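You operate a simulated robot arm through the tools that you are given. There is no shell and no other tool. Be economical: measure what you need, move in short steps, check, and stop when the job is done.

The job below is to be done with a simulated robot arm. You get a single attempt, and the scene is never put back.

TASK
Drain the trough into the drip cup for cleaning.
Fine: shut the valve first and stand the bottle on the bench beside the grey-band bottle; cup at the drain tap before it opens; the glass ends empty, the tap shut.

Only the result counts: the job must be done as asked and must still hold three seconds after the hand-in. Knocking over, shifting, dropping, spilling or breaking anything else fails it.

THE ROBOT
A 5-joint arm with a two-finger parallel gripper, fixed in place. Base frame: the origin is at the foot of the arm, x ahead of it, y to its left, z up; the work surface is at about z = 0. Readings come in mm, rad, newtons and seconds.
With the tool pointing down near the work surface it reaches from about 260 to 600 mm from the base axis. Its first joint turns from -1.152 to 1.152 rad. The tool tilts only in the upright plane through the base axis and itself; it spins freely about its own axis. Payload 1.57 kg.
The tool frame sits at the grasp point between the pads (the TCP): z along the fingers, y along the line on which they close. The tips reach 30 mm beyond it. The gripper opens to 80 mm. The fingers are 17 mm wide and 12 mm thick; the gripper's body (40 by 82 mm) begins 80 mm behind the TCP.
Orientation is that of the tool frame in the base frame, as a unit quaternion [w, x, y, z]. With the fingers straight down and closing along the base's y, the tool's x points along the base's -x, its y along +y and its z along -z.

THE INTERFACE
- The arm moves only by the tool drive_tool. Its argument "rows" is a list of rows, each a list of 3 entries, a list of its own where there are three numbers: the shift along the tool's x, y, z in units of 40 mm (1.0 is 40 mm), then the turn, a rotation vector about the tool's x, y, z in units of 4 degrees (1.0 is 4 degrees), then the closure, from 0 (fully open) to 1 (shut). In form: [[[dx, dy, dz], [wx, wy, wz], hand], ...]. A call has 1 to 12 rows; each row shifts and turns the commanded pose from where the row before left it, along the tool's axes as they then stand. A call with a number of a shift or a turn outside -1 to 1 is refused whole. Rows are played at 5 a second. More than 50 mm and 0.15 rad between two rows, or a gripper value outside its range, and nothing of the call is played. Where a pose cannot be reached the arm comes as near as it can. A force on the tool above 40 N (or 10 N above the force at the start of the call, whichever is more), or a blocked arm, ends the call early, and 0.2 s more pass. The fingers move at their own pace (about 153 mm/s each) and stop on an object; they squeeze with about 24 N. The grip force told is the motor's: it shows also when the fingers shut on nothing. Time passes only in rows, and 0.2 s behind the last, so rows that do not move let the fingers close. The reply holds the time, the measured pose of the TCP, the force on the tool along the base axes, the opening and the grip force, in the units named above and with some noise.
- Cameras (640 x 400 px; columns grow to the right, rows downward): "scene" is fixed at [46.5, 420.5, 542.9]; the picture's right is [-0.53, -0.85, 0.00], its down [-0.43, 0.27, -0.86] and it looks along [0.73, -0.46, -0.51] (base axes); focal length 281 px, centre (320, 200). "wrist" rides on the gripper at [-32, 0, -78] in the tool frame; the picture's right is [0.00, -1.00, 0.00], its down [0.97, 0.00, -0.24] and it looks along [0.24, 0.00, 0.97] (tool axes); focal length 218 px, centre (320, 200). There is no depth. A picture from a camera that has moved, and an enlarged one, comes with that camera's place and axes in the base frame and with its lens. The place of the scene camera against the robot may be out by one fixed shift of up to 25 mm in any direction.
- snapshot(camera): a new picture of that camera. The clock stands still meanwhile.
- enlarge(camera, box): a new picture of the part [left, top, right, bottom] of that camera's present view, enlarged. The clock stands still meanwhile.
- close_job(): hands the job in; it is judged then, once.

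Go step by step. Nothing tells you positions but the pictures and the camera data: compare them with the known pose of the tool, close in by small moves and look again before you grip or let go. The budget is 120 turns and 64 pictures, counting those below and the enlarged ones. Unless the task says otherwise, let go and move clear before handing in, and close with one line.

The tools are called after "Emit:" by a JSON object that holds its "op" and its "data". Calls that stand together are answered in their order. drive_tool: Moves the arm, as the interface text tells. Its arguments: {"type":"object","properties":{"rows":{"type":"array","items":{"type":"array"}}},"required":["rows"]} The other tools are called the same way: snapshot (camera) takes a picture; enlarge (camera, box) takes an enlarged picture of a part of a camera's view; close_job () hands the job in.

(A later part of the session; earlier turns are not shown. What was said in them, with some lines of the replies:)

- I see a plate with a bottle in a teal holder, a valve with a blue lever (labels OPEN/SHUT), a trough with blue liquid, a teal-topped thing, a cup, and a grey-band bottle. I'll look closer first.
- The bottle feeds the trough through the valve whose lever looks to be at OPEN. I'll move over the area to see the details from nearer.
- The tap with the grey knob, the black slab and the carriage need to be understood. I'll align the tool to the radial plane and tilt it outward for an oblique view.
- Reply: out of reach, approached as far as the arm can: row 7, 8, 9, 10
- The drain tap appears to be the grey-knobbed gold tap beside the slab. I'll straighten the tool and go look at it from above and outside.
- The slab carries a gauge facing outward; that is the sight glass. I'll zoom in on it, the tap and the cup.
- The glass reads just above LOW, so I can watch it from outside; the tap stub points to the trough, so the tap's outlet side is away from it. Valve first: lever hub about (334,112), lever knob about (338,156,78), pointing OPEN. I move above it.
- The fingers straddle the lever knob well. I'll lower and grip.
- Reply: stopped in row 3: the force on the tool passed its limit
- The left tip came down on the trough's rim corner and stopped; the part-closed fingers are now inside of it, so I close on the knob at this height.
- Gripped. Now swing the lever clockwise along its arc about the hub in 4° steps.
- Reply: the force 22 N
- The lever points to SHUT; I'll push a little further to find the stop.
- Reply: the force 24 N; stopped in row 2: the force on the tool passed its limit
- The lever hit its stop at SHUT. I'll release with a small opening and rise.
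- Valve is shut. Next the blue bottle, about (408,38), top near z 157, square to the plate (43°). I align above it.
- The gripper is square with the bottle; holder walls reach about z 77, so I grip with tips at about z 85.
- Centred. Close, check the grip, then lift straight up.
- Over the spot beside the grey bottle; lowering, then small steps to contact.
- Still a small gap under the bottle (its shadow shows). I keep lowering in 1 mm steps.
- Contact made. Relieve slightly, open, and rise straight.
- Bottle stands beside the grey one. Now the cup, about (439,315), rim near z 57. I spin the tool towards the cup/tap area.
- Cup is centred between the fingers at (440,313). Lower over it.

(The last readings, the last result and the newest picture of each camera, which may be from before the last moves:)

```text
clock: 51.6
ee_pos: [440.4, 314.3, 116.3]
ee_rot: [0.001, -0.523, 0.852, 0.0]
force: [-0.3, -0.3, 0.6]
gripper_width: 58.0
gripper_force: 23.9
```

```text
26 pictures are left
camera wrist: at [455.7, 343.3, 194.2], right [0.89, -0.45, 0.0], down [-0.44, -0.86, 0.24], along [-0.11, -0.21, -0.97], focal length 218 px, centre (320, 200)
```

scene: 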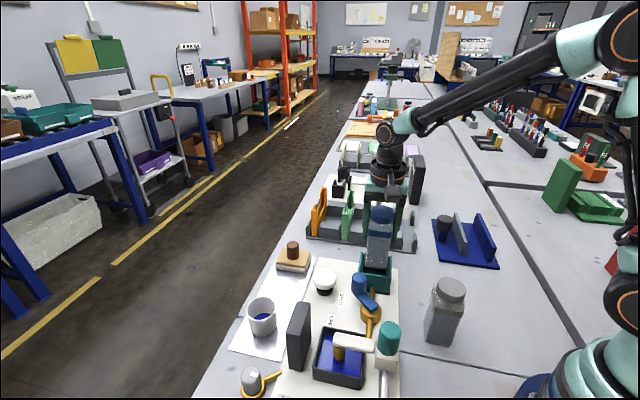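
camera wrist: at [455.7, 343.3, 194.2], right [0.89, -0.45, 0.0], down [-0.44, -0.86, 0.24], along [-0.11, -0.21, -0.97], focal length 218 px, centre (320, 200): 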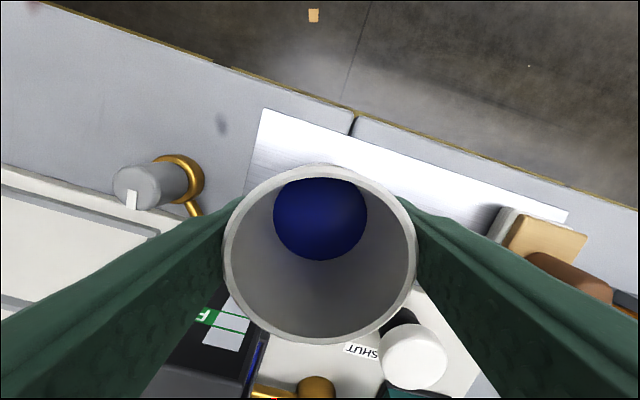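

Cup is held level. Tap is at about (335,374); I carry the cup to its outer side at about (363,429).

Emit:
{"op": "drive_tool", "data": {"rows": [[[-0.335, 0.605, 0], [0, 0, 0], 1], [[-0.335, 0.605, 0], [0, 0, 0], 1], [[-0.335, 0.605, 0], [0, 0, 0], 1], [[-0.335, 0.605, 0], [0, 0, 0], 1], [[-0.335, 0.605, 0], [0, 0, 0], 1], [[0, 0, 0], [0, 0, 0], 1]]}}

Emit:
{"op": "snapshot", "data": {"camera": "wrist"}}

Emit:
{"op": "enlarge", "data": {"camera": "scene", "box": [200, 280, 360, 400]}}

```text
clock: 53.0
ee_pos: [362.4, 427.2, 116.3]
ee_rot: [0.0, -0.523, 0.852, 0.001]
force: [-0.4, 0.6, -0.9]
gripper_width: 58.1
gripper_force: 24.2
```

```text
25 pictures are left
camera wrist: at [378.3, 457.3, 194.1], right [0.89, -0.45, 0.0], down [-0.44, -0.86, 0.24], along [-0.11, -0.21, -0.97], focal length 218 px, centre (320, 200)
```

wrist: 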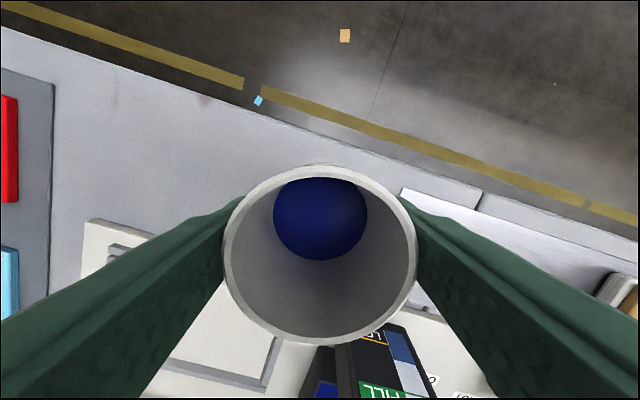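

```text
3.33 times, centred on (280, 340) of scene
camera zoom: at [46.5, 420.5, 542.9], right [-0.53, -0.85, 0.0], down [-0.43, 0.27, -0.86], along [0.73, -0.46, -0.51], focal length 937 px, centre (453, -267)
```

zoom: 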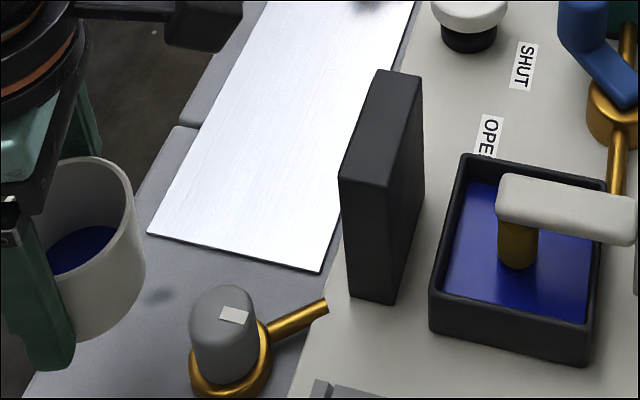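

Emit:
{"op": "drive_tool", "data": {"rows": [[[-0.06, 0, 0.5], [0, 0, 0], 1], [[0, 0, 0.5], [0, 0, 0], 1], [[0, 0, 0.5], [0, 0, 0], 1], [[0, 0, 0.3], [0, 0, 0], 1], [[0, 0, 0.06], [0, 0, 0], 1], [[0, 0, 0.03], [0, 0, 0], 1], [[0, 0, 0.03], [0, 0, 0], 1], [[0, 0, 0], [0, 0, 0], 1]]}}

Emit:
{"op": "enlarge", "data": {"camera": "scene", "box": [180, 310, 320, 400]}}

```text
clock: 54.8
ee_pos: [363.8, 431.7, 39.6]
ee_rot: [0.0, -0.522, 0.853, 0.0]
force: [0.2, 0.7, -0.7]
gripper_width: 57.9
gripper_force: 24.1
```

```text
4.44 times, centred on (250, 355) of scene
camera zoom: at [46.5, 420.5, 542.9], right [-0.53, -0.85, 0.0], down [-0.43, 0.27, -0.86], along [0.73, -0.46, -0.51], focal length 1249 px, centre (631, -489)
```

zoom: 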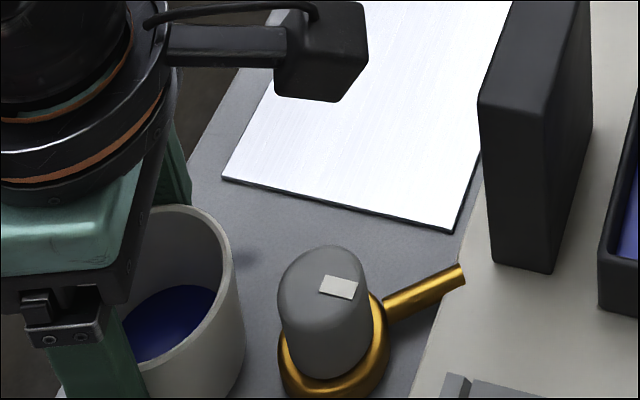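

Emit:
{"op": "drive_tool", "data": {"rows": [[[0, 0, 0.03], [0, 0, 0], 1], [[0, 0, 0.03], [0, 0, 0], 1], [[0, 0, 0.03], [0, 0, 0], 1], [[0, 0, 0], [0, 0, 0], 1]]}}

```text
clock: 55.8
ee_pos: [364.2, 431.7, 35.8]
ee_rot: [0.0, -0.522, 0.853, 0.001]
force: [-1.0, -1.4, 6.3]
gripper_width: 58.0
gripper_force: 24.2
```

Touching the bench. I'll release and rise.

Emit:
{"op": "drive_tool", "data": {"rows": [[[0, 0, 0], [0, 0, 0], 0.15], [[0, 0, 0], [0, 0, 0], 0.1], [[0, 0, 0], [0, 0, 0], 0], [[0, 0, -0.5], [0, 0, 0], 0], [[0, 0, -1], [0, 0, 0], 0], [[0, 0, -1], [0, 0, 0], 0], [[0, 0, -1], [0, 0, 0], 0], [[0, 0, -1], [0, 0, 0], 0], [[0, 0, 0], [0, 0, 0], 0]]}}

Emit:
{"op": "snapshot", "data": {"camera": "wrist"}}

```text
clock: 57.8
ee_pos: [363.9, 432.5, 216.8]
ee_rot: [0.0, -0.523, 0.853, 0.0]
force: [-0.2, -0.3, 0.5]
gripper_width: 79.9
gripper_force: 0.0
```

```text
22 pictures are left
camera wrist: at [378.8, 461.1, 293.9], right [0.89, -0.45, 0.0], down [-0.44, -0.86, 0.24], along [-0.11, -0.21, -0.97], focal length 218 px, centre (320, 200)
```

wrist: 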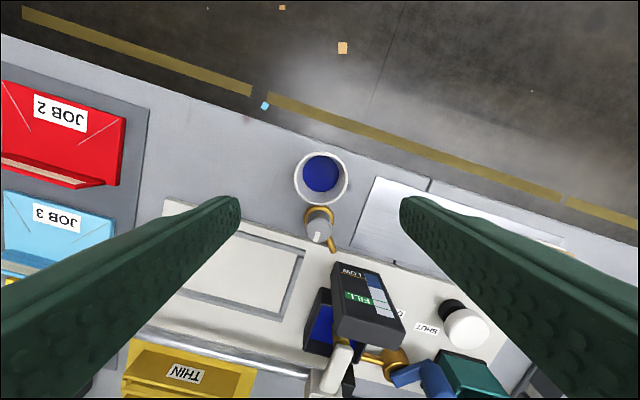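

Cup stands by the tap. Now line up over the tap's knob at about (335,374), with fingers clear of the cup throughout the turn.

Emit:
{"op": "drive_tool", "data": {"rows": [[[0, 0, 0], [0, 0, 1], 0], [[0, 0, 0], [0, 0, 1], 0], [[0, 0, 0], [0, 0, 1], 0], [[0, 0, 0], [0, 0, 1], 0], [[0, 0, 0], [0, 0, 1], 0], [[0, 0, 0], [0, 0, 1], 0], [[0, 0, 0], [0, 0, 1], 0], [[0, 0, 0], [0, 0, 1], 0], [[0, 0, 0], [0, 0, 1], 0], [[0, 0, 0], [0, 0, 1], 0], [[0, 0, 0], [0, 0, 1], 0], [[0, 0, 0], [0, 0, 0.25], 0.3]]}}

Emit:
{"op": "drive_tool", "data": {"rows": [[[0.564, -0.585, 0], [0, 0, 0], 0.3], [[0.564, -0.585, 0], [0, 0, 0], 0.3], [[0, 0, 1], [0, 0, 0], 0.3], [[0, 0, 1], [0, 0, 0], 0.3], [[0, 0, 0.8], [0, 0, 0], 0.3], [[0, 0, 0], [0, 0, 0], 0.3]]}}

Emit:
{"op": "snapshot", "data": {"camera": "wrist"}}

```text
clock: 60.4
ee_pos: [364.2, 431.5, 215.1]
ee_rot: [-0.001, -0.156, 0.988, -0.001]
force: [-0.7, 0.3, 0.9]
gripper_width: 56.0
gripper_force: 0.0
```

```text
clock: 61.8
ee_pos: [335.7, 373.0, 103.0]
ee_rot: [0.0, -0.156, 0.988, 0.0]
force: [-0.3, 0.3, 0.2]
gripper_width: 55.8
gripper_force: 0.0
```

```text
21 pictures are left
camera wrist: at [366.5, 382.8, 181.9], right [0.31, -0.95, 0.0], down [-0.92, -0.3, 0.24], along [-0.23, -0.07, -0.97], focal length 218 px, centre (320, 200)
```

wrist: 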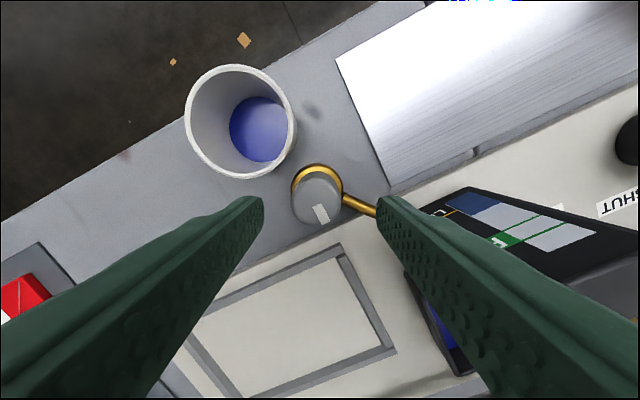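

Emit:
{"op": "drive_tool", "data": {"rows": [[[0.068, 0.075, 0.5], [0, 0, 0], 0.3], [[0, 0, 0.65], [0, 0, 0], 0.3], [[0, 0, 0], [0, 0, 0], 0.5], [[0, 0, 0], [0, 0, 0], 1], [[0, 0, 0], [0, 0, 0], 1]]}}

Emit:
{"op": "snapshot", "data": {"camera": "wrist"}}

```text
clock: 63.0
ee_pos: [333.2, 374.7, 57.0]
ee_rot: [-0.002, -0.156, 0.988, 0.0]
force: [2.8, -9.2, 2.3]
gripper_width: 31.6
gripper_force: 40.2
```

```text
20 pictures are left
camera wrist: at [363.0, 384.3, 135.4], right [0.31, -0.95, 0.0], down [-0.92, -0.3, 0.24], along [-0.23, -0.08, -0.97], focal length 218 px, centre (320, 200)
```

wrist: 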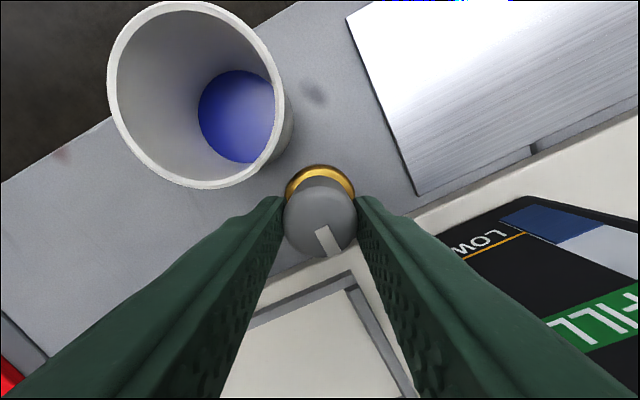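

Gripped on the knob; the glass is in view too. Try a turn anticlockwise.

Emit:
{"op": "drive_tool", "data": {"rows": [[[0, -0.02, 0], [0, 0, -1], 1], [[0, 0, 0], [0, 0, -1], 1], [[0, 0, 0], [0, 0, -1], 1], [[0, 0, 0], [0, 0, -1], 1], [[0, 0, 0], [0, 0, 0], 1]]}}

Emit:
{"op": "snapshot", "data": {"camera": "wrist"}}

```text
clock: 64.2
ee_pos: [331.9, 373.9, 58.7]
ee_rot: [0.0, -0.294, 0.956, 0.0]
force: [0.5, 1.2, -8.0]
gripper_width: 31.2
gripper_force: 40.6
```

```text
19 pictures are left
camera wrist: at [359.0, 392.1, 135.5], right [0.56, -0.83, 0.0], down [-0.8, -0.54, 0.24], along [-0.2, -0.13, -0.97], focal length 218 px, centre (320, 200)
```

wrist: 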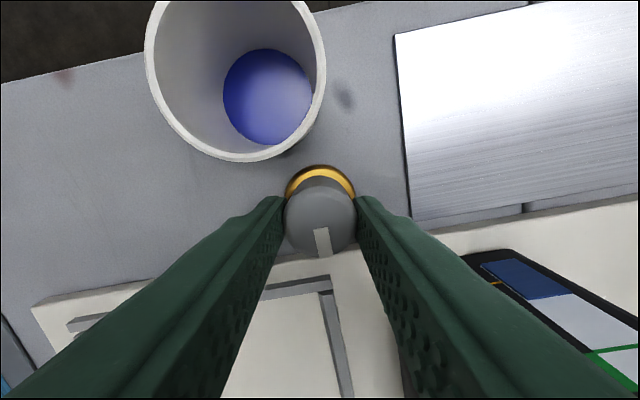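

The mark did not follow the turn: that way is the stop (shut). Turn clockwise instead.

Emit:
{"op": "drive_tool", "data": {"rows": [[[0, 0, 0], [0, 0, 1], 1], [[0, 0, 0], [0, 0, 1], 1], [[0, 0, 0], [0, 0, 1], 1], [[0, 0, 0], [0, 0, 1], 1], [[0, 0, 0], [0, 0, 1], 1], [[0, 0, 0], [0, 0, 1], 1], [[0, 0, 0], [0, 0, 1], 1], [[0, 0, 0], [0, 0, 1], 1], [[0, 0, 0], [0, 0, 1], 1], [[0, 0, 0], [0, 0, 1], 1], [[0, 0, 0], [0, 0, 0], 1]]}}

Emit:
{"op": "snapshot", "data": {"camera": "wrist"}}

```text
clock: 66.6
ee_pos: [331.8, 375.2, 57.3]
ee_rot: [0.0, 0.052, 0.999, 0.0]
force: [-6.7, 18.2, -18.8]
gripper_width: 31.2
gripper_force: 40.1
```

```text
18 pictures are left
camera wrist: at [364.2, 371.2, 135.5], right [-0.1, -0.99, 0.0], down [-0.97, 0.1, 0.24], along [-0.24, 0.03, -0.97], focal length 218 px, centre (320, 200)
```

wrist: 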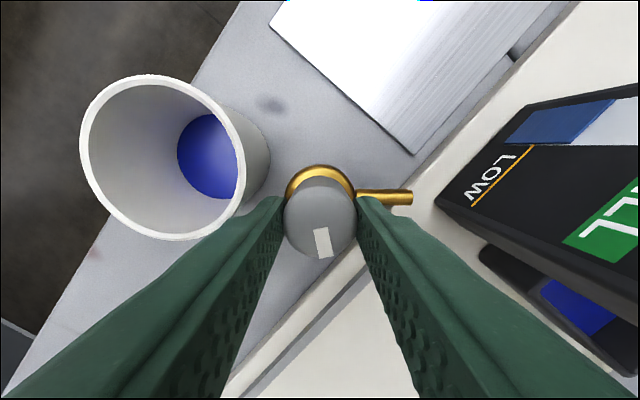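

The knob now follows (about 40°). Continue clockwise in small parts, watching force.

Emit:
{"op": "drive_tool", "data": {"rows": [[[0, 0.02, 0.02], [0, 0, 1], 1], [[0, 0, 0], [0, 0, 1], 1], [[0, 0, 0], [0, 0, 1], 1], [[0, 0, 0], [0, 0, 1], 1], [[0, 0, 0], [0, 0, 1], 1], [[0, 0, 0], [0, 0, 0], 1]]}}

Emit:
{"op": "snapshot", "data": {"camera": "wrist"}}

```text
clock: 68.0
ee_pos: [331.9, 374.8, 58.4]
ee_rot: [0.0, 0.225, 0.974, -0.001]
force: [-20.6, 0.0, 17.7]
gripper_width: 31.2
gripper_force: 40.1
```

```text
17 pictures are left
camera wrist: at [361.4, 360.8, 135.5], right [-0.44, -0.9, 0.0], down [-0.87, 0.43, 0.24], along [-0.22, 0.1, -0.97], focal length 218 px, centre (320, 200)
```

wrist: 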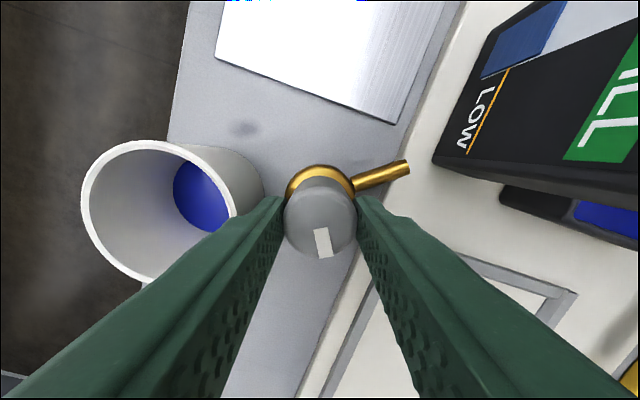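

Emit:
{"op": "drive_tool", "data": {"rows": [[[0.02, 0, -0.02], [0, 0, 1], 1], [[0, 0, 0], [0, 0, 1], 1], [[0, 0, 0], [0, 0, 1], 1], [[0, 0, 0], [0, 0, 1], 1], [[0, 0, 0], [0, 0, 1], 1], [[0, 0, 0], [0, 0, 1], 1], [[0, 0, 0], [0, 0, 0], 1]]}}

Emit:
{"op": "snapshot", "data": {"camera": "wrist"}}

```text
clock: 69.6
ee_pos: [331.6, 374.5, 58.2]
ee_rot: [0.0, 0.424, 0.906, 0.0]
force: [-3.9, -7.1, 8.6]
gripper_width: 31.0
gripper_force: 40.3
```

```text
16 pictures are left
camera wrist: at [353.2, 350.4, 135.5], right [-0.77, -0.64, 0.0], down [-0.62, 0.74, 0.24], along [-0.15, 0.18, -0.97], focal length 218 px, centre (320, 200)
```

wrist: 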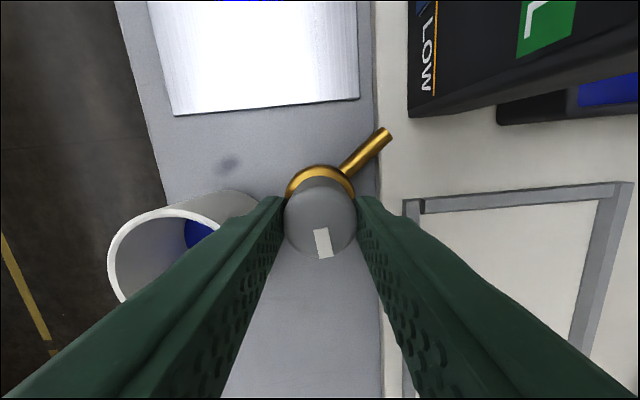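

Emit:
{"op": "drive_tool", "data": {"rows": [[[0, 0, 0], [0, 0, 1], 1], [[0, 0, 0], [0, 0, 1], 1], [[0, 0, 0], [0, 0, 0], 1]]}}

Emit:
{"op": "enlarge", "data": {"camera": "wrist", "box": [240, 0, 640, 280]}}

```text
clock: 70.4
ee_pos: [332.0, 375.8, 57.2]
ee_rot: [0.0, 0.485, 0.875, 0.0]
force: [4.4, -5.8, 1.5]
gripper_width: 31.3
gripper_force: 39.8
```

```text
1.43 times, centred on (440, 140) of wrist
camera zoom: at [349.5, 348.0, 135.5], right [-0.85, -0.53, 0.0], down [-0.51, 0.82, 0.24], along [-0.13, 0.2, -0.97], focal length 312 px, centre (149, 286)
```

zoom: 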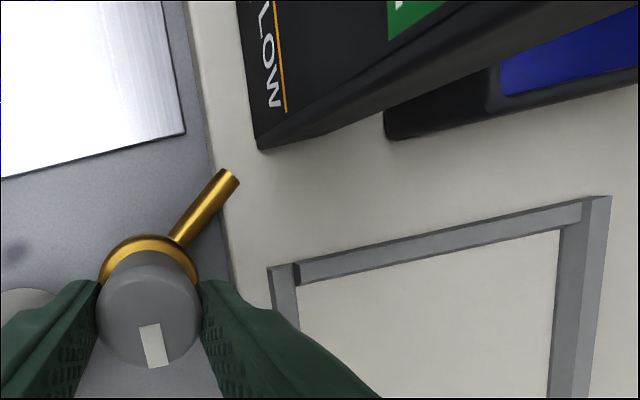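

Turned about 90°. Release with a small opening, rise, and swing back to see the glass.

Emit:
{"op": "drive_tool", "data": {"rows": [[[0, 0, 0], [0, 0, 0], 0.5], [[0, 0, 0], [0, 0, 0], 0.5], [[0, 0, -1], [0, 0, 0], 0.5], [[0, 0, -1], [0, 0, 1], 0.5], [[0, 0, 0], [0, 0, -1], 0.5], [[0, 0, 0], [0, 0, -1], 0.5], [[0, 0, 0], [0, 0, -1], 0.5], [[0, 0, 0], [0, 0, -1], 0.5], [[0, 0, 0], [0, 0, -1], 0.5], [[0, 0, 0], [0, 0, -1], 0.5], [[0, 0, 0], [0, 0, -1], 0.5], [[0, 0, 0], [0, 0, -1], 0.5]]}}

Emit:
{"op": "drive_tool", "data": {"rows": [[[0, 0, 0], [0, 0, -1], 0.4], [[0, 0, 0], [0, 0, -1], 0.4], [[0, 0, 0], [0, 0, -1], 0.4], [[0, 0, 0], [0, 0, -1], 0.4], [[0, 0, 0], [0, 0, -1], 0.4], [[0, 0, 0], [0, 0, -1], 0.4], [[0, 0, 0], [0, 0, -1], 0.4], [[0, 0, 0], [0, 0, -1], 0.4], [[0, 0, 0], [0, 0, -1], 0.4]]}}

Emit:
{"op": "snapshot", "data": {"camera": "wrist"}}

```text
clock: 73.0
ee_pos: [331.0, 375.5, 138.9]
ee_rot: [0.001, 0.257, 0.966, 0.0]
force: [0.5, 0.6, -0.2]
gripper_width: 39.9
gripper_force: 0.0
```

```text
clock: 75.0
ee_pos: [332.0, 376.6, 138.0]
ee_rot: [0.0, -0.053, 0.999, 0.0]
force: [0.4, 0.8, 0.1]
gripper_width: 48.0
gripper_force: 0.0
```

```text
14 pictures are left
camera wrist: at [364.1, 378.6, 215.8], right [0.11, -0.99, 0.0], down [-0.97, -0.1, 0.24], along [-0.24, -0.03, -0.97], focal length 218 px, centre (320, 200)
```

wrist: 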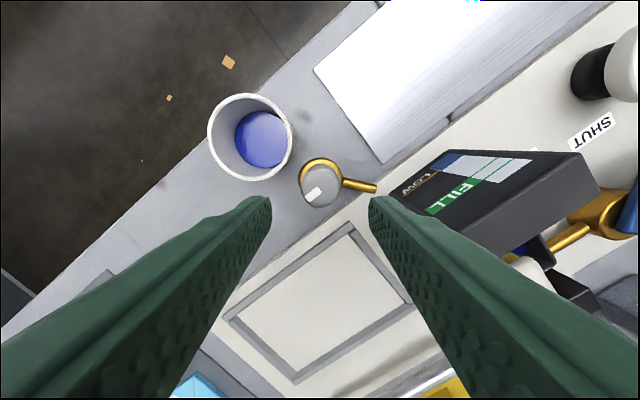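

Emit:
{"op": "enlarge", "data": {"camera": "wrist", "box": [200, 80, 540, 280]}}

```text
1.88 times, centred on (370, 180) of wrist
camera zoom: at [364.1, 378.6, 215.8], right [0.11, -0.99, 0.0], down [-0.97, -0.1, 0.24], along [-0.24, -0.03, -0.97], focal length 411 px, centre (226, 238)
```

zoom: 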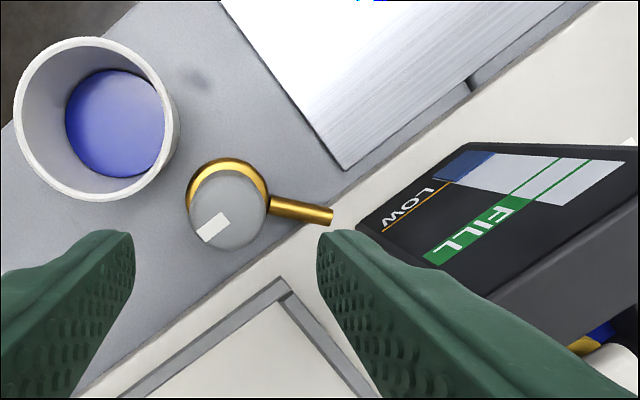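

The mark has turned about 87°. The level seems still similar, so I wait a few seconds and compare.

Emit:
{"op": "drive_tool", "data": {"rows": [[[0, 0, 0], [0, 0, 0], 0.4], [[0, 0, 0], [0, 0, 0], 0.4], [[0, 0, 0], [0, 0, 0], 0.4], [[0, 0, 0], [0, 0, 0], 0.4], [[0, 0, 0], [0, 0, 0], 0.4], [[0, 0, 0], [0, 0, 0], 0.4], [[0, 0, 0], [0, 0, 0], 0.4], [[0, 0, 0], [0, 0, 0], 0.4], [[0, 0, 0], [0, 0, 0], 0.4], [[0, 0, 0], [0, 0, 0], 0.4], [[0, 0, 0], [0, 0, 0], 0.4], [[0, 0, 0], [0, 0, 0], 0.4]]}}

Emit:
{"op": "drive_tool", "data": {"rows": [[[0, 0, 0], [0, 0, 0], 0.4], [[0, 0, 0], [0, 0, 0], 0.4], [[0, 0, 0], [0, 0, 0], 0.4], [[0, 0, 0], [0, 0, 0], 0.4], [[0, 0, 0], [0, 0, 0], 0.4], [[0, 0, 0], [0, 0, 0], 0.4], [[0, 0, 0], [0, 0, 0], 0.4], [[0, 0, 0], [0, 0, 0], 0.4], [[0, 0, 0], [0, 0, 0], 0.4], [[0, 0, 0], [0, 0, 0], 0.4], [[0, 0, 0], [0, 0, 0], 0.4], [[0, 0, 0], [0, 0, 0], 0.4]]}}

Emit:
{"op": "enlarge", "data": {"camera": "wrist", "box": [200, 80, 540, 280]}}

```text
clock: 77.6
ee_pos: [331.1, 375.4, 137.9]
ee_rot: [0.0, -0.053, 0.999, 0.0]
force: [-0.8, 0.2, 0.5]
gripper_width: 48.0
gripper_force: 0.0
```

```text
clock: 80.2
ee_pos: [331.7, 375.2, 137.6]
ee_rot: [0.0, -0.053, 0.999, 0.0]
force: [-0.3, 0.1, 0.4]
gripper_width: 47.8
gripper_force: 0.1
```

```text
1.88 times, centred on (370, 180) of wrist
camera zoom: at [364.1, 378.5, 215.8], right [0.1, -0.99, 0.0], down [-0.97, -0.1, 0.24], along [-0.24, -0.03, -0.97], focal length 411 px, centre (226, 238)
```

zoom: 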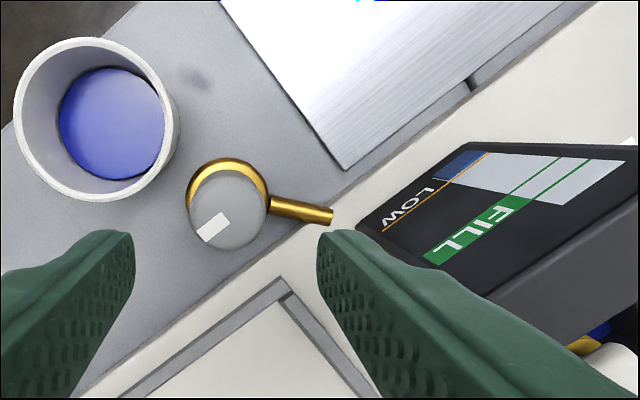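

It is draining: glass falling, cup rising. Keep waiting.

Emit:
{"op": "drive_tool", "data": {"rows": [[[0, 0, 0], [0, 0, 0], 0.4], [[0, 0, 0], [0, 0, 0], 0.4], [[0, 0, 0], [0, 0, 0], 0.4], [[0, 0, 0], [0, 0, 0], 0.4], [[0, 0, 0], [0, 0, 0], 0.4], [[0, 0, 0], [0, 0, 0], 0.4], [[0, 0, 0], [0, 0, 0], 0.4], [[0, 0, 0], [0, 0, 0], 0.4], [[0, 0, 0], [0, 0, 0], 0.4], [[0, 0, 0], [0, 0, 0], 0.4], [[0, 0, 0], [0, 0, 0], 0.4], [[0, 0, 0], [0, 0, 0], 0.4]]}}

Emit:
{"op": "drive_tool", "data": {"rows": [[[0, 0, 0], [0, 0, 0], 0.4], [[0, 0, 0], [0, 0, 0], 0.4], [[0, 0, 0], [0, 0, 0], 0.4], [[0, 0, 0], [0, 0, 0], 0.4], [[0, 0, 0], [0, 0, 0], 0.4], [[0, 0, 0], [0, 0, 0], 0.4], [[0, 0, 0], [0, 0, 0], 0.4], [[0, 0, 0], [0, 0, 0], 0.4], [[0, 0, 0], [0, 0, 0], 0.4], [[0, 0, 0], [0, 0, 0], 0.4], [[0, 0, 0], [0, 0, 0], 0.4], [[0, 0, 0], [0, 0, 0], 0.4]]}}

Emit:
{"op": "drive_tool", "data": {"rows": [[[0, 0, 0], [0, 0, 0], 0.4], [[0, 0, 0], [0, 0, 0], 0.4], [[0, 0, 0], [0, 0, 0], 0.4], [[0, 0, 0], [0, 0, 0], 0.4], [[0, 0, 0], [0, 0, 0], 0.4], [[0, 0, 0], [0, 0, 0], 0.4], [[0, 0, 0], [0, 0, 0], 0.4], [[0, 0, 0], [0, 0, 0], 0.4], [[0, 0, 0], [0, 0, 0], 0.4], [[0, 0, 0], [0, 0, 0], 0.4], [[0, 0, 0], [0, 0, 0], 0.4], [[0, 0, 0], [0, 0, 0], 0.4]]}}

Emit:
{"op": "enlarge", "data": {"camera": "wrist", "box": [200, 80, 540, 280]}}

```text
clock: 82.8
ee_pos: [332.4, 375.4, 138.1]
ee_rot: [0.0, -0.052, 0.999, 0.0]
force: [-0.8, -0.1, 1.4]
gripper_width: 48.0
gripper_force: 0.1
```

```text
clock: 85.4
ee_pos: [331.8, 375.3, 138.9]
ee_rot: [0.0, -0.052, 0.999, 0.0]
force: [1.0, 0.7, 0.2]
gripper_width: 48.0
gripper_force: 0.0
```

```text
clock: 88.0
ee_pos: [330.4, 375.2, 137.2]
ee_rot: [0.001, -0.052, 0.999, 0.0]
force: [0.1, 0.3, 0.4]
gripper_width: 47.9
gripper_force: 0.1
```

```text
1.88 times, centred on (370, 180) of wrist
camera zoom: at [364.1, 378.5, 215.8], right [0.1, -0.99, 0.0], down [-0.97, -0.1, 0.24], along [-0.24, -0.03, -0.97], focal length 411 px, centre (226, 238)
```

zoom: 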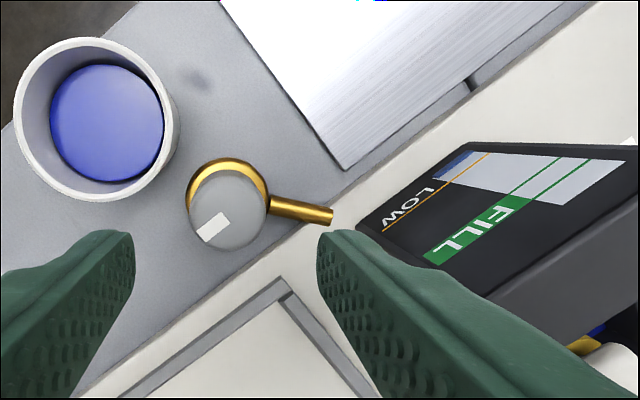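

Below LOW now; a thin strip is left. A few more seconds.

Emit:
{"op": "drive_tool", "data": {"rows": [[[0, 0, 0], [0, 0, 0], 0.4], [[0, 0, 0], [0, 0, 0], 0.4], [[0, 0, 0], [0, 0, 0], 0.4], [[0, 0, 0], [0, 0, 0], 0.4], [[0, 0, 0], [0, 0, 0], 0.4], [[0, 0, 0], [0, 0, 0], 0.4], [[0, 0, 0], [0, 0, 0], 0.4], [[0, 0, 0], [0, 0, 0], 0.4], [[0, 0, 0], [0, 0, 0], 0.4], [[0, 0, 0], [0, 0, 0], 0.4], [[0, 0, 0], [0, 0, 0], 0.4], [[0, 0, 0], [0, 0, 0], 0.4]]}}

Emit:
{"op": "drive_tool", "data": {"rows": [[[0, 0, 0], [0, 0, 0], 0.4], [[0, 0, 0], [0, 0, 0], 0.4], [[0, 0, 0], [0, 0, 0], 0.4], [[0, 0, 0], [0, 0, 0], 0.4], [[0, 0, 0], [0, 0, 0], 0.4], [[0, 0, 0], [0, 0, 0], 0.4], [[0, 0, 0], [0, 0, 0], 0.4], [[0, 0, 0], [0, 0, 0], 0.4], [[0, 0, 0], [0, 0, 0], 0.4], [[0, 0, 0], [0, 0, 0], 0.4], [[0, 0, 0], [0, 0, 0], 0.4], [[0, 0, 0], [0, 0, 0], 0.4]]}}

Emit:
{"op": "enlarge", "data": {"camera": "wrist", "box": [200, 80, 540, 280]}}

```text
clock: 90.6
ee_pos: [332.3, 375.4, 137.9]
ee_rot: [0.0, -0.052, 0.999, 0.0]
force: [-0.3, -0.7, 0.2]
gripper_width: 48.3
gripper_force: 0.1
```

```text
clock: 93.2
ee_pos: [332.3, 375.7, 137.9]
ee_rot: [0.0, -0.053, 0.999, -0.001]
force: [0.3, -0.2, 0.6]
gripper_width: 47.7
gripper_force: 0.1
```

```text
1.88 times, centred on (370, 180) of wrist
camera zoom: at [364.1, 378.5, 215.8], right [0.1, -0.99, 0.0], down [-0.97, -0.1, 0.24], along [-0.24, -0.03, -0.97], focal length 411 px, centre (226, 238)
```

zoom: 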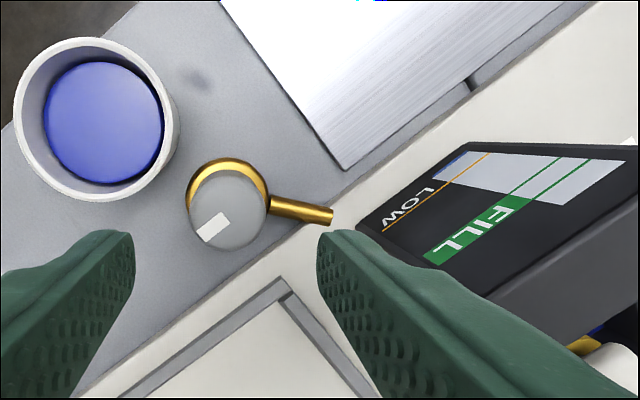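

Emit:
{"op": "drive_tool", "data": {"rows": [[[0, 0, 0], [0, 0, 0], 0.4], [[0, 0, 0], [0, 0, 0], 0.4], [[0, 0, 0], [0, 0, 0], 0.4], [[0, 0, 0], [0, 0, 0], 0.4], [[0, 0, 0], [0, 0, 0], 0.4], [[0, 0, 0], [0, 0, 0], 0.4], [[0, 0, 0], [0, 0, 0], 0.4], [[0, 0, 0], [0, 0, 0], 0.4], [[0, 0, 0], [0, 0, 0], 0.4], [[0, 0, 0], [0, 0, 0], 0.4], [[0, 0, 0], [0, 0, 0], 0.4], [[0, 0, 0], [0, 0, 0], 0.4]]}}

Emit:
{"op": "drive_tool", "data": {"rows": [[[0, 0, 0], [0, 0, 0], 0.4], [[0, 0, 0], [0, 0, 0], 0.4], [[0, 0, 0], [0, 0, 0], 0.4], [[0, 0, 0], [0, 0, 0], 0.4], [[0, 0, 0], [0, 0, 0], 0.4], [[0, 0, 0], [0, 0, 0], 0.4], [[0, 0, 0], [0, 0, 0], 0.4], [[0, 0, 0], [0, 0, 0], 0.4], [[0, 0, 0], [0, 0, 0], 0.4], [[0, 0, 0], [0, 0, 0], 0.4], [[0, 0, 0], [0, 0, 0], 0.4], [[0, 0, 0], [0, 0, 0], 0.4]]}}

Emit:
{"op": "enlarge", "data": {"camera": "wrist", "box": [200, 80, 540, 280]}}

```text
clock: 95.8
ee_pos: [331.5, 374.3, 138.0]
ee_rot: [0.001, -0.053, 0.999, 0.001]
force: [-0.2, -0.1, 0.4]
gripper_width: 48.0
gripper_force: 0.0
```

```text
clock: 98.4
ee_pos: [331.9, 375.9, 137.4]
ee_rot: [0.0, -0.052, 0.999, 0.0]
force: [0.1, 0.2, 0.1]
gripper_width: 47.9
gripper_force: 0.0
```

```text
1.88 times, centred on (370, 180) of wrist
camera zoom: at [364.1, 378.5, 215.8], right [0.1, -0.99, 0.0], down [-0.97, -0.1, 0.24], along [-0.24, -0.03, -0.97], focal length 411 px, centre (226, 238)
```

zoom: 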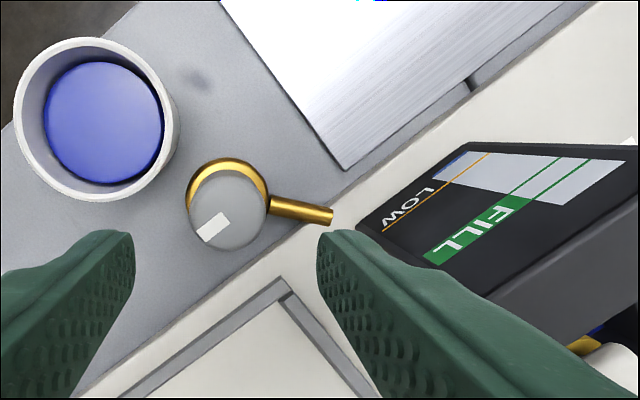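

Emit:
{"op": "enlarge", "data": {"camera": "wrist", "box": [400, 140, 550, 240]}}

```text
4.00 times, centred on (475, 190) of wrist
camera zoom: at [364.1, 378.5, 215.8], right [0.1, -0.99, 0.0], down [-0.97, -0.1, 0.24], along [-0.24, -0.03, -0.97], focal length 873 px, centre (-300, 240)
```

zoom: 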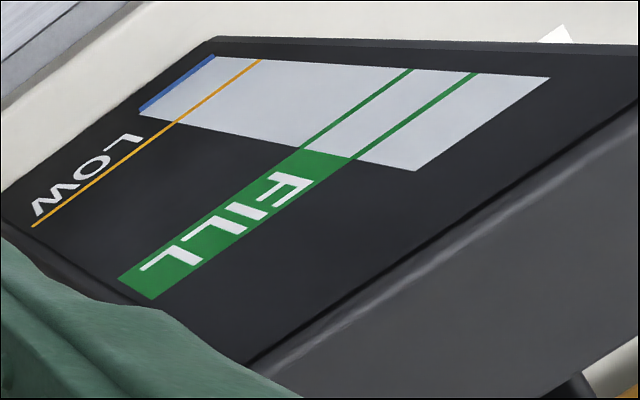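

The glass and cup have stopped changing; only the zero sliver shows. Now shut the tap: re-grip and turn back anticlockwise to its stop.

Emit:
{"op": "drive_tool", "data": {"rows": [[[0, 0, 0], [0, 0, -1], 0.4], [[0, 0, 0], [0, 0, -1], 0.4], [[0, 0, 0], [0, 0, -1], 0.4], [[0, 0, 0], [0, 0, -1], 0.4], [[0, 0, 0], [0, 0, -1], 0.4], [[0, 0, 0.8], [0, 0, 0], 0.4], [[0, 0, 0.8], [0, 0, 0], 0.4], [[0, 0, 0.42], [0, 0, 0], 0.4], [[0, 0, 0], [0, 0, 0], 0.5], [[0, 0, 0], [0, 0, 0], 1], [[0, 0, 0], [0, 0, 0], 1]]}}

Emit:
{"op": "drive_tool", "data": {"rows": [[[0, 0, 0], [0, 0, -1], 1], [[0, 0, 0], [0, 0, -1], 1], [[0, 0, 0], [0, 0, -1], 1], [[0, 0, 0], [0, 0, -1], 1], [[0, 0, 0], [0, 0, -1], 1], [[0, 0, 0], [0, 0, -1], 1], [[0, 0, 0], [0, 0, -1], 1], [[0, 0, 0], [0, 0, -1], 1], [[0, 0, 0], [0, 0, -1], 1], [[0, 0, 0], [0, 0, -1], 1], [[0, 0, 0], [0, 0, 0], 1]]}}

```text
clock: 100.8
ee_pos: [332.4, 373.9, 56.7]
ee_rot: [0.0, -0.225, 0.974, 0.0]
force: [4.6, -6.7, -1.3]
gripper_width: 31.4
gripper_force: 40.7
```

```text
clock: 103.2
ee_pos: [331.6, 374.4, 55.7]
ee_rot: [0.0, -0.545, 0.839, 0.0]
force: [16.6, -12.3, -14.7]
gripper_width: 31.5
gripper_force: 40.2
```

Emit:
{"op": "drive_tool", "data": {"rows": [[[0, -0.02, 0], [0, 0, -1], 1], [[0, 0, 0], [0, 0, -1], 1], [[0, 0, 0], [0, 0, -1], 1], [[0, 0, 0], [0, 0, -1], 1], [[0, 0, 0], [0, 0, -1], 1], [[0, 0, 0], [0, 0, -1], 1], [[0, 0, 0], [0, 0, 0], 1]]}}

Emit:
{"op": "drive_tool", "data": {"rows": [[[0, 0, 0], [0, 0, -1], 1], [[0, 0, 0], [0, 0, -1], 1], [[0, 0, 0], [0, 0, -1], 1], [[0, 0, 0], [0, 0, -1], 1], [[0, 0, 0], [0, 0, -1], 1], [[0, 0, 0], [0, 0, -1], 1], [[0, 0, 0], [0, 0, -1], 1], [[0, 0, 0], [0, 0, -1], 1], [[0, 0, 0], [0, 0, 0], 1]]}}

Emit:
{"op": "snapshot", "data": {"camera": "wrist"}}

```text
clock: 104.8
ee_pos: [332.6, 375.2, 56.5]
ee_rot: [-0.001, -0.706, 0.708, 0.0]
force: [14.6, -12.4, -16.8]
gripper_width: 31.3
gripper_force: 39.8
```

```text
clock: 106.8
ee_pos: [332.2, 376.3, 58.6]
ee_rot: [0.0, 0.875, -0.483, 0.0]
force: [1.6, 2.5, -14.2]
gripper_width: 31.1
gripper_force: 40.3
```

```text
7 pictures are left
camera wrist: at [315.3, 402.6, 135.1], right [0.85, 0.53, 0.0], down [0.52, -0.82, 0.24], along [0.13, -0.2, -0.97], focal length 218 px, centre (320, 200)
```

wrist: 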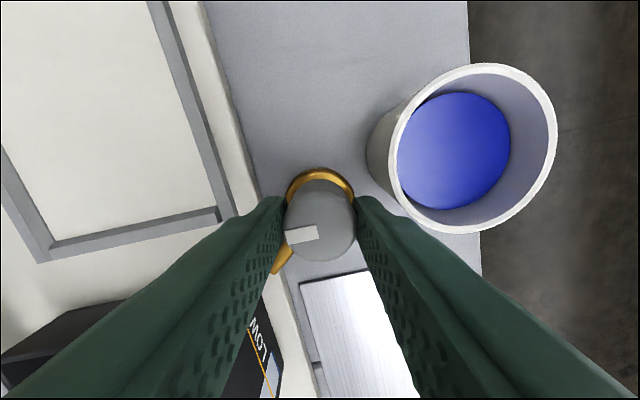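

The mark is back at its original (shut) direction against the stop. Release with a small opening and rise clear.

Emit:
{"op": "drive_tool", "data": {"rows": [[[0, 0, 0], [0, 0, 0], 0.5], [[0, 0, 0], [0, 0, 0], 0.5], [[0, 0, -1], [0, 0, 0], 0.5], [[0, 0, -1], [0, 0, 0], 0.5], [[0, 0, -1], [0, 0, 0], 0.5], [[0, 0, -1], [0, 0, 0], 0.5], [[0, 0, -1], [0, 0, 0], 0.5], [[0, 0, 0], [0, 0, 0], 0.5]]}}

Emit:
{"op": "snapshot", "data": {"camera": "wrist"}}

Emit:
{"op": "snapshot", "data": {"camera": "scene"}}

```text
clock: 108.6
ee_pos: [333.1, 374.6, 258.4]
ee_rot: [0.0, 0.874, -0.486, 0.0]
force: [-0.3, 0.5, 0.5]
gripper_width: 40.0
gripper_force: 0.0
```

```text
6 pictures are left
camera wrist: at [315.8, 402.0, 334.8], right [0.85, 0.53, 0.0], down [0.51, -0.82, 0.24], along [0.13, -0.2, -0.97], focal length 218 px, centre (320, 200)
```

wrist: 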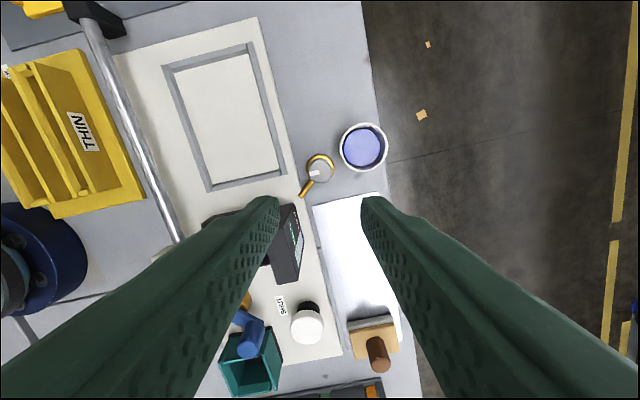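

```text
5 pictures are left
```

scene: 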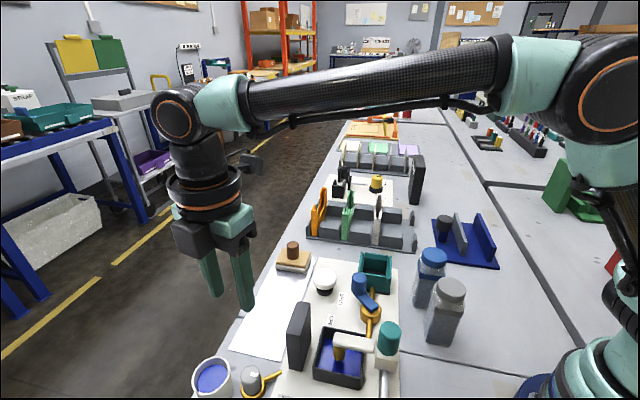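

Emit:
{"op": "enlarge", "data": {"camera": "scene", "box": [230, 260, 480, 400]}}

Emit:
{"op": "enlarge", "data": {"camera": "wrist", "box": [265, 110, 405, 290]}}

```text
2.56 times, centred on (355, 330) of scene
camera zoom: at [46.5, 420.5, 542.9], right [-0.53, -0.85, 0.0], down [-0.43, 0.27, -0.86], along [0.73, -0.46, -0.51], focal length 720 px, centre (230, -133)
```

zoom: 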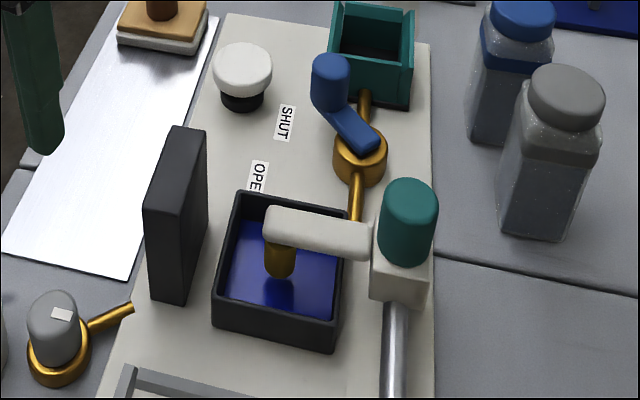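

```text
2.22 times, centred on (335, 200) of wrist
camera zoom: at [315.8, 402.0, 334.8], right [0.85, 0.53, 0.0], down [0.51, -0.82, 0.24], along [0.13, -0.2, -0.97], focal length 485 px, centre (287, 200)
```

zoom: 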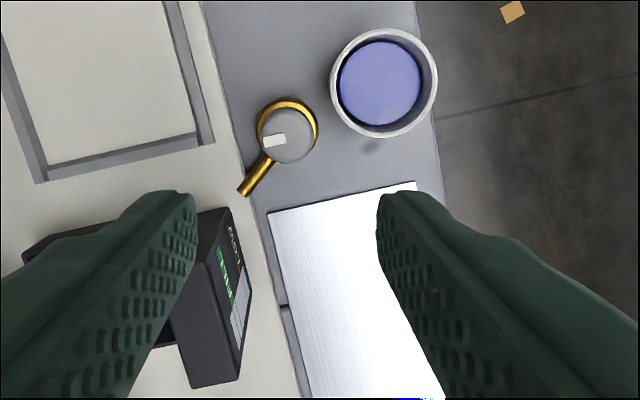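

The valve is shut, the blue bottle stands beside the grey one, the glass has run down into the cup, the tap is shut, and the arm is clear. Handing in.

Emit:
{"op": "close_job", "data": {}}

```text
The job is handed in.
```

The trough is drained into the drip cup, the feed valve and drain tap are both shut, and the blue bottle stands beside the grey-band one. The glass still showed a hair-thin strip at its foot that had stopped falling, so I took it as empty.
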